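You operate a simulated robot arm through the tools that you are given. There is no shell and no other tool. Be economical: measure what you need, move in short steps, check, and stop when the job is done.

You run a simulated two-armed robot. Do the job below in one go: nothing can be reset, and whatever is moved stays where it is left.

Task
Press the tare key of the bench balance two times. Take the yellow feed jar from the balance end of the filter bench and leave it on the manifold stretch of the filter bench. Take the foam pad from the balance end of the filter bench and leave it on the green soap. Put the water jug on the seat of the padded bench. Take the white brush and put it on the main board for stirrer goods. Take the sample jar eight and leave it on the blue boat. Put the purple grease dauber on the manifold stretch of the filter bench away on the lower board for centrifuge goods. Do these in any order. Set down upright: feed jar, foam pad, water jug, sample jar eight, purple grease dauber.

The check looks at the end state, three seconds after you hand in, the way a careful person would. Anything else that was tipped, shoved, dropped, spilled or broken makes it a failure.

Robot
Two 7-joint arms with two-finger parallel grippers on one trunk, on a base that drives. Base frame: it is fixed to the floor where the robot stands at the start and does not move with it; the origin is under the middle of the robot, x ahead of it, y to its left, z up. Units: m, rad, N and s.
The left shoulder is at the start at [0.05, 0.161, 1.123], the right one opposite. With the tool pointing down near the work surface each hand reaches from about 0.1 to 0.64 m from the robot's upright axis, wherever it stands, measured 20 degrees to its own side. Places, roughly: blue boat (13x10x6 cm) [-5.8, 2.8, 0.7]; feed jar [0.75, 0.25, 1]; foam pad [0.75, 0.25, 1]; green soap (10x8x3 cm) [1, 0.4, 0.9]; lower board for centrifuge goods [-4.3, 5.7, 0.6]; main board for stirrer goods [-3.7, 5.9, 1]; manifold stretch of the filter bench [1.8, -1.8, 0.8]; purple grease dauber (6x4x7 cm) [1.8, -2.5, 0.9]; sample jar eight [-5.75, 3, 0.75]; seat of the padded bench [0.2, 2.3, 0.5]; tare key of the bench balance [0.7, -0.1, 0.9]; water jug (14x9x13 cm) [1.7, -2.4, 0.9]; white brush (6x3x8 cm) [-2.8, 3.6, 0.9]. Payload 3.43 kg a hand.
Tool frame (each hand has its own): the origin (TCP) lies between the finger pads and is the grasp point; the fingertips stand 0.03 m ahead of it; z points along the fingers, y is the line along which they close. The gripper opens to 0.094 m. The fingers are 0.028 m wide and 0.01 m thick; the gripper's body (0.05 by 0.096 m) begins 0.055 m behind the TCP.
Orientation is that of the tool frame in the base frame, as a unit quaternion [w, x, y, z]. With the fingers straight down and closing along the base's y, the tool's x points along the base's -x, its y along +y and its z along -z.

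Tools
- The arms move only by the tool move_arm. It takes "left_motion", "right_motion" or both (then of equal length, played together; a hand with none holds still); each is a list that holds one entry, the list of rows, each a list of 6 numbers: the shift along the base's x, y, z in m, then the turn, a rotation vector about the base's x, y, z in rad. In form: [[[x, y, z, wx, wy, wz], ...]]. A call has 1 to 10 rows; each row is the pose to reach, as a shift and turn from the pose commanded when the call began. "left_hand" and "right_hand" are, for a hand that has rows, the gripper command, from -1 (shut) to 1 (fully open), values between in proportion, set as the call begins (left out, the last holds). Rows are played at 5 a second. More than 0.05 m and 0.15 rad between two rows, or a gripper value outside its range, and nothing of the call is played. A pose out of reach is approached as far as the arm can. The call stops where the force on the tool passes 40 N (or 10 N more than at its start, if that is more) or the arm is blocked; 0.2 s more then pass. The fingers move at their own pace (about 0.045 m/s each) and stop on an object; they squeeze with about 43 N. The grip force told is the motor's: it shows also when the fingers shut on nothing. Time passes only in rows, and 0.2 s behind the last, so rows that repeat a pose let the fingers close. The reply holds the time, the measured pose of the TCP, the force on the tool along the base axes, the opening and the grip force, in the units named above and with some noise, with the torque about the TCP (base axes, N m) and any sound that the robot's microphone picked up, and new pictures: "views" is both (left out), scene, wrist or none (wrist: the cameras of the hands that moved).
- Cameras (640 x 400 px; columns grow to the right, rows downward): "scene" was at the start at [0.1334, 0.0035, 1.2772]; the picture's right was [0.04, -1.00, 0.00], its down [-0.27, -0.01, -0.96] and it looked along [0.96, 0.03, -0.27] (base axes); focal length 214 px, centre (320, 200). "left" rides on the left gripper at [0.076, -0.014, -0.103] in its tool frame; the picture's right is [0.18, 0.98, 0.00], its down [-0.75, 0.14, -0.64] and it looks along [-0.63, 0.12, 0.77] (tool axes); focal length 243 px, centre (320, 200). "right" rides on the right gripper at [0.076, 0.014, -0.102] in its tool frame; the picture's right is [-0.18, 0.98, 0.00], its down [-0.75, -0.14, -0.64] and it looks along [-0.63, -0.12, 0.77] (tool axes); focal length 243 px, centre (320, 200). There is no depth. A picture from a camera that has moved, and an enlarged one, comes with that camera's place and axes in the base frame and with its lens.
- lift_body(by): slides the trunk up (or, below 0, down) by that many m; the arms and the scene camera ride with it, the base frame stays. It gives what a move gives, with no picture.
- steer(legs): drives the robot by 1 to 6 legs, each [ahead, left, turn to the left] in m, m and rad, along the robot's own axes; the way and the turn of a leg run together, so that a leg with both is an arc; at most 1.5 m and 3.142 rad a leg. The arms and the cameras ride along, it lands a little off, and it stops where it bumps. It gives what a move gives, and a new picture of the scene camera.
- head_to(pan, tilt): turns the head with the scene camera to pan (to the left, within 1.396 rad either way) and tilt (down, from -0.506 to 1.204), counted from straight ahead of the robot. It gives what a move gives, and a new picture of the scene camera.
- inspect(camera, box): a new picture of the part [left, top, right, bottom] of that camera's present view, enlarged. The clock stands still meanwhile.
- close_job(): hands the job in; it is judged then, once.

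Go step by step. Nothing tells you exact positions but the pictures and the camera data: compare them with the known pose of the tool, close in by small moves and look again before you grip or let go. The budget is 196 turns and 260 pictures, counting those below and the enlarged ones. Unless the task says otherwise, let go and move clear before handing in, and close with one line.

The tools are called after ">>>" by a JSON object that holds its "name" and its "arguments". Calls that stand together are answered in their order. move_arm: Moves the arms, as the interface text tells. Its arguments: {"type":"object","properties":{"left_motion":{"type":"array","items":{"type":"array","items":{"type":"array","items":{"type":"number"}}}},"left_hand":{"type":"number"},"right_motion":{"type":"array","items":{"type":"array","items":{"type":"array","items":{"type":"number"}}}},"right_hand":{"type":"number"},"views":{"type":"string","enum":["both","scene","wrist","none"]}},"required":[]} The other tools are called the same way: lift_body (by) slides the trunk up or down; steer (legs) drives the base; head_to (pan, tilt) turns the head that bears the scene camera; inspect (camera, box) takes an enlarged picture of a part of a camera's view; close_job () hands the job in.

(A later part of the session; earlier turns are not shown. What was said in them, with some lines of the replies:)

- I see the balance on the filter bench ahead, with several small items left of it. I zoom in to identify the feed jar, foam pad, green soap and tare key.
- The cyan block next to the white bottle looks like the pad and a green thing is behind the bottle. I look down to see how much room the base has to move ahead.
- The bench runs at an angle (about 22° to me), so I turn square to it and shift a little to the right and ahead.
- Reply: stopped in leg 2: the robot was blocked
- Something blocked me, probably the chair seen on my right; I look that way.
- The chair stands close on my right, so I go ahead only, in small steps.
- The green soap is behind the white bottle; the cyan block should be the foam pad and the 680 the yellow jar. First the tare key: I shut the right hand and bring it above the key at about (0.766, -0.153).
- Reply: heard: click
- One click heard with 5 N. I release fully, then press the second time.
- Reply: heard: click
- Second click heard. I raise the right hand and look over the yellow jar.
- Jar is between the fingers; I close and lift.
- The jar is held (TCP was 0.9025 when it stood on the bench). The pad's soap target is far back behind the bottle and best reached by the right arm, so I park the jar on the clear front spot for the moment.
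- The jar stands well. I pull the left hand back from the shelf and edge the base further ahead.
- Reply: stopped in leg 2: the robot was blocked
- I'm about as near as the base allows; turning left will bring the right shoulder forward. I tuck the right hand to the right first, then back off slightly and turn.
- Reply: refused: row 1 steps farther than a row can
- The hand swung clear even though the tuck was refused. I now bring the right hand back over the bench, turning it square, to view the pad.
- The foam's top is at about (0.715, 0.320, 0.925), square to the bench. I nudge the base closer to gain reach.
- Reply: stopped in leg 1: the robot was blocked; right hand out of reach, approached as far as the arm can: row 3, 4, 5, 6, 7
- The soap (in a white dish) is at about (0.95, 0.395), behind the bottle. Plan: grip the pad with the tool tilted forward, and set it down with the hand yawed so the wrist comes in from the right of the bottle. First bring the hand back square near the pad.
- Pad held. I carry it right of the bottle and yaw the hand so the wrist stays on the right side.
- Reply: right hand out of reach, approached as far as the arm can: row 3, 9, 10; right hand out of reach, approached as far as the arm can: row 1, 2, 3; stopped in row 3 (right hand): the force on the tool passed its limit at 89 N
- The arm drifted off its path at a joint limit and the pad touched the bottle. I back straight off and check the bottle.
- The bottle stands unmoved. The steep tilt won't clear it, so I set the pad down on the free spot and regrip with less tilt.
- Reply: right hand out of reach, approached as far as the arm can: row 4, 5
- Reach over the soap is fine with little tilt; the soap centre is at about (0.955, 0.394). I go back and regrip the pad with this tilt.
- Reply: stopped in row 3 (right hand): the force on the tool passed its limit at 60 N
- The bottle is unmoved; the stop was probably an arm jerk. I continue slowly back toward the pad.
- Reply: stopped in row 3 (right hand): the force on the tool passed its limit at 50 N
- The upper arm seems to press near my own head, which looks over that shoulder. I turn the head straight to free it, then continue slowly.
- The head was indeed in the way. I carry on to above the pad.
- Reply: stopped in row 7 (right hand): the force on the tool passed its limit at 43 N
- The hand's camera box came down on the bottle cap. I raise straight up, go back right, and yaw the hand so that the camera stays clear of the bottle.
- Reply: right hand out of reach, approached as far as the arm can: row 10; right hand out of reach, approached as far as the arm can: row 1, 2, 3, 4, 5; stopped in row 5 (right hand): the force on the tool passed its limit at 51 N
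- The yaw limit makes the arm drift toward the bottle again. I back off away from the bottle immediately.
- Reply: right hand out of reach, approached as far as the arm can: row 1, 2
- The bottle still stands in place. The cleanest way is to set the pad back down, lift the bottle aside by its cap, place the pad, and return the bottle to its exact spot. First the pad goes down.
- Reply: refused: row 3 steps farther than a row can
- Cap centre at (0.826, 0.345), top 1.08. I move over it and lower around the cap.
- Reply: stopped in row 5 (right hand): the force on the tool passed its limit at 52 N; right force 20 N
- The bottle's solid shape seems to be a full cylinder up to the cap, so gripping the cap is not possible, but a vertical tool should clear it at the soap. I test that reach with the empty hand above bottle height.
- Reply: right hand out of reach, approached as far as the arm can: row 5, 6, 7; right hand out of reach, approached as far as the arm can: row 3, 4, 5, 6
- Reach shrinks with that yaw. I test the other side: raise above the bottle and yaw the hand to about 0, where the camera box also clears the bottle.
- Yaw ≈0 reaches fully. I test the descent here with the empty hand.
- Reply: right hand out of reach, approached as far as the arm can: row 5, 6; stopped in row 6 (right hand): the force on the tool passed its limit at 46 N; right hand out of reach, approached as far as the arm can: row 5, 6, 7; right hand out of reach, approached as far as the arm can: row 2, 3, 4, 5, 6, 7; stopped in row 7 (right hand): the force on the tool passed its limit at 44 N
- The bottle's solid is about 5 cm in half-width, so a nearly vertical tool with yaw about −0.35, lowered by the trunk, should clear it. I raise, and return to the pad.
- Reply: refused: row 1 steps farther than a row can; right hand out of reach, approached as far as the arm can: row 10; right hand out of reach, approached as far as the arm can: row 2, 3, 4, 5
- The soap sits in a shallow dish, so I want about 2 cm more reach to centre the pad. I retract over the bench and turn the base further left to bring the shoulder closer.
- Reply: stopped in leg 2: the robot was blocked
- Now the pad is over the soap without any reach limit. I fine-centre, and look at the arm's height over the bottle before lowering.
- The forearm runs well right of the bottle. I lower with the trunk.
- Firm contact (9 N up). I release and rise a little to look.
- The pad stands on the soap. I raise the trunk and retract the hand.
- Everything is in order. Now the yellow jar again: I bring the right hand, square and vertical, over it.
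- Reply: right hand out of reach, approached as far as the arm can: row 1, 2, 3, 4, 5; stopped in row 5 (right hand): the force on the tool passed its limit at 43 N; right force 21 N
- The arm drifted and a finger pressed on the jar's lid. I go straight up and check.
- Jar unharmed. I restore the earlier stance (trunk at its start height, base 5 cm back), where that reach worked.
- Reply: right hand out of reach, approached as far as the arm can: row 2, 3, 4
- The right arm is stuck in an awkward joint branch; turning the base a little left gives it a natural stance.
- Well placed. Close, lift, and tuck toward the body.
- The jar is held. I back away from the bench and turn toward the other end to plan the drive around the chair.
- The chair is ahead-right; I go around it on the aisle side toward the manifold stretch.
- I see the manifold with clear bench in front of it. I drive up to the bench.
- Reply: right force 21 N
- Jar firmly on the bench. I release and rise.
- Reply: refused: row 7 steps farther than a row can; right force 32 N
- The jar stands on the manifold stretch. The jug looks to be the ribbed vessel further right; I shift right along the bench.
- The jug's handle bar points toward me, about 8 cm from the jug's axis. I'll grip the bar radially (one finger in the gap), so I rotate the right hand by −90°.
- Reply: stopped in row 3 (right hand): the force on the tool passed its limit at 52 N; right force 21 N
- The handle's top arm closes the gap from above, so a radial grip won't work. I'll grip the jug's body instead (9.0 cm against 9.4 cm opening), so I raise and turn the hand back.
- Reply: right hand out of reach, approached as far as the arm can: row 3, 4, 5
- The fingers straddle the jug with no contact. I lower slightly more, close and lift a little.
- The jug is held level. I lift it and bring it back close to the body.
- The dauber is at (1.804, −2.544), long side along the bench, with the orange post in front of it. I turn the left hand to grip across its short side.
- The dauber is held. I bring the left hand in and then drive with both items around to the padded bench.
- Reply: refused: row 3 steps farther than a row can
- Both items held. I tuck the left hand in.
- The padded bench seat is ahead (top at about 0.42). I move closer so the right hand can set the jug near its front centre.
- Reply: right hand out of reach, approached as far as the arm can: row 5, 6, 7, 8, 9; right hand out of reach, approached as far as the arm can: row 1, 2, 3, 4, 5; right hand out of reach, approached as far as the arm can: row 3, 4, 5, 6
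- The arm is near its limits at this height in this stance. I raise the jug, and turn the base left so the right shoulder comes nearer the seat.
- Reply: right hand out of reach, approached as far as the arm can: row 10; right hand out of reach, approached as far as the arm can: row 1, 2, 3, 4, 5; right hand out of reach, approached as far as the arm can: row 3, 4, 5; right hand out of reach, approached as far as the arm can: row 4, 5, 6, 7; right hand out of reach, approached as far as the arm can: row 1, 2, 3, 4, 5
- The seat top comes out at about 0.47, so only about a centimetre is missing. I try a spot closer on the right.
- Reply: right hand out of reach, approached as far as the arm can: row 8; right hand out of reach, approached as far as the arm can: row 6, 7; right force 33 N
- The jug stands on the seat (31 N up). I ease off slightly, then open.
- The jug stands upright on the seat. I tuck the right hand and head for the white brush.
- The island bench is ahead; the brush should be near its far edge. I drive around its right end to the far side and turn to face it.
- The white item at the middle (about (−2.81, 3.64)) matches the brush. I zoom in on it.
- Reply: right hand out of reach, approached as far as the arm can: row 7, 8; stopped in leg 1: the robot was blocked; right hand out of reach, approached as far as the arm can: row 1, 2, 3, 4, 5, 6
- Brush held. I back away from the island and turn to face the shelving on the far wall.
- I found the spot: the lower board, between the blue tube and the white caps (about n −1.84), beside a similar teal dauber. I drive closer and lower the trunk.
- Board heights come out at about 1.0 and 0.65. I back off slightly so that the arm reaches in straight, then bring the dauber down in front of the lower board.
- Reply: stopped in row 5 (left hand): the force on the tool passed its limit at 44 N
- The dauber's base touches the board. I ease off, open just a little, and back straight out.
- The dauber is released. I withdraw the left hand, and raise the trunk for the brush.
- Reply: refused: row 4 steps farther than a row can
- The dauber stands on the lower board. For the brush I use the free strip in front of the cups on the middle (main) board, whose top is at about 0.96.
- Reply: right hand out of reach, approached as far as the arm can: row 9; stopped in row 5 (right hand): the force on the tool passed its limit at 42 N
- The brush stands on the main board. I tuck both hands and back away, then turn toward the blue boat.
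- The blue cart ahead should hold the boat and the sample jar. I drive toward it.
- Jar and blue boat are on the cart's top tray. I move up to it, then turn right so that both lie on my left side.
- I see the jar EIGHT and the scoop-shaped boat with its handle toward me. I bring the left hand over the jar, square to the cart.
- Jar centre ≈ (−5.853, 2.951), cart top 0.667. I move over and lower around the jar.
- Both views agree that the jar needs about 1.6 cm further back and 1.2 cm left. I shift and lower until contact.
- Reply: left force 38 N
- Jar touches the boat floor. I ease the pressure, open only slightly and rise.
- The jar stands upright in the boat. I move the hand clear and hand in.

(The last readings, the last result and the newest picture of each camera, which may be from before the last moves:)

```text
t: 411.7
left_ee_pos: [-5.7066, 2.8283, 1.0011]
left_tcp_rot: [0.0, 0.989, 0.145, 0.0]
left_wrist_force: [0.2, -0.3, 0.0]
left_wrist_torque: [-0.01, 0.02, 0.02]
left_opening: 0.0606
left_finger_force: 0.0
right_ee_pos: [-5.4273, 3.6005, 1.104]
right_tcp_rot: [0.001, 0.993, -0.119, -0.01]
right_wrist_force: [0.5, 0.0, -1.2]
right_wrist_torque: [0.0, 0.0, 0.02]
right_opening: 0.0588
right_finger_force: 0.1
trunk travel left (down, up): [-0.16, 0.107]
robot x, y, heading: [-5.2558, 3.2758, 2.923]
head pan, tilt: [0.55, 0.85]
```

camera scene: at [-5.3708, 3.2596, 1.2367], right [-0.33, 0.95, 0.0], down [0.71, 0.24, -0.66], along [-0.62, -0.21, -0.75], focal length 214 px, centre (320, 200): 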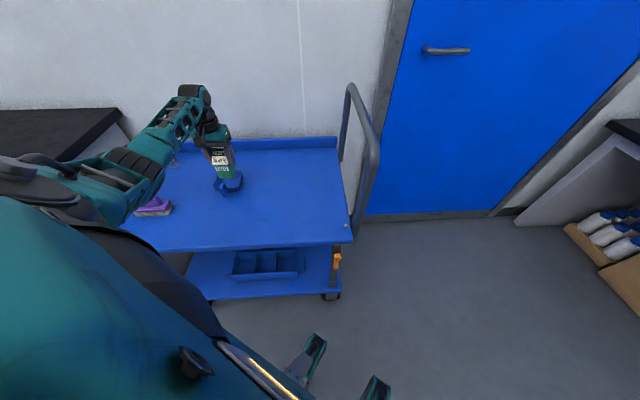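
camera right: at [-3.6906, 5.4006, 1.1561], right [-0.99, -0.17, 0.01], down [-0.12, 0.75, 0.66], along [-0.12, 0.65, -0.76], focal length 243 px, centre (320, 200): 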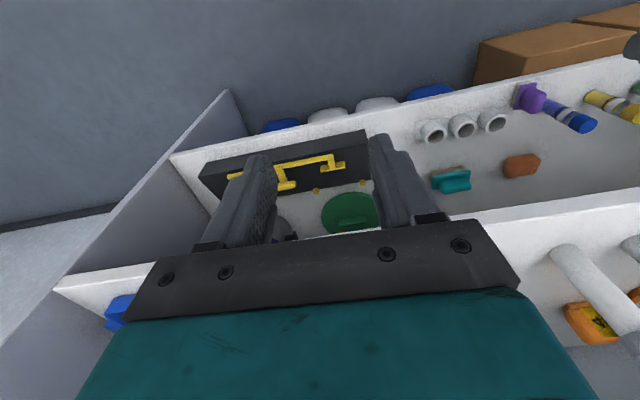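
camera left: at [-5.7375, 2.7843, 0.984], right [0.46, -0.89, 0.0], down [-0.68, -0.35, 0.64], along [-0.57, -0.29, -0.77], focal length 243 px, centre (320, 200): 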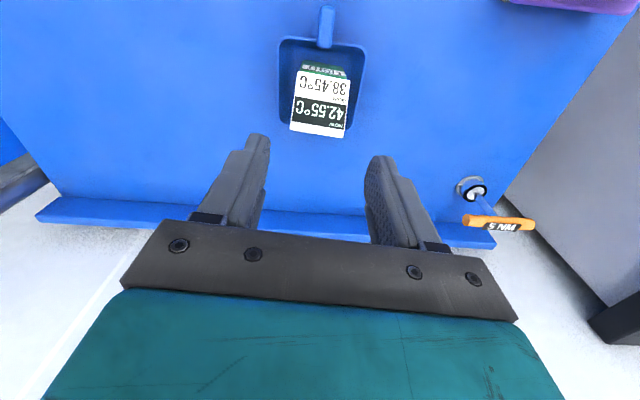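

All items are placed and both hands are empty and clear, so I hand the job in.

>>> {"name": "close_job", "arguments": {}}

```text
The job is handed in.
```

All seven jobs were carried out and handed in; the result of the check is not known to me. While I placed the foam pad, my hand touched the white bottle beside the soap several times. It still looked upright and in place afterwards.
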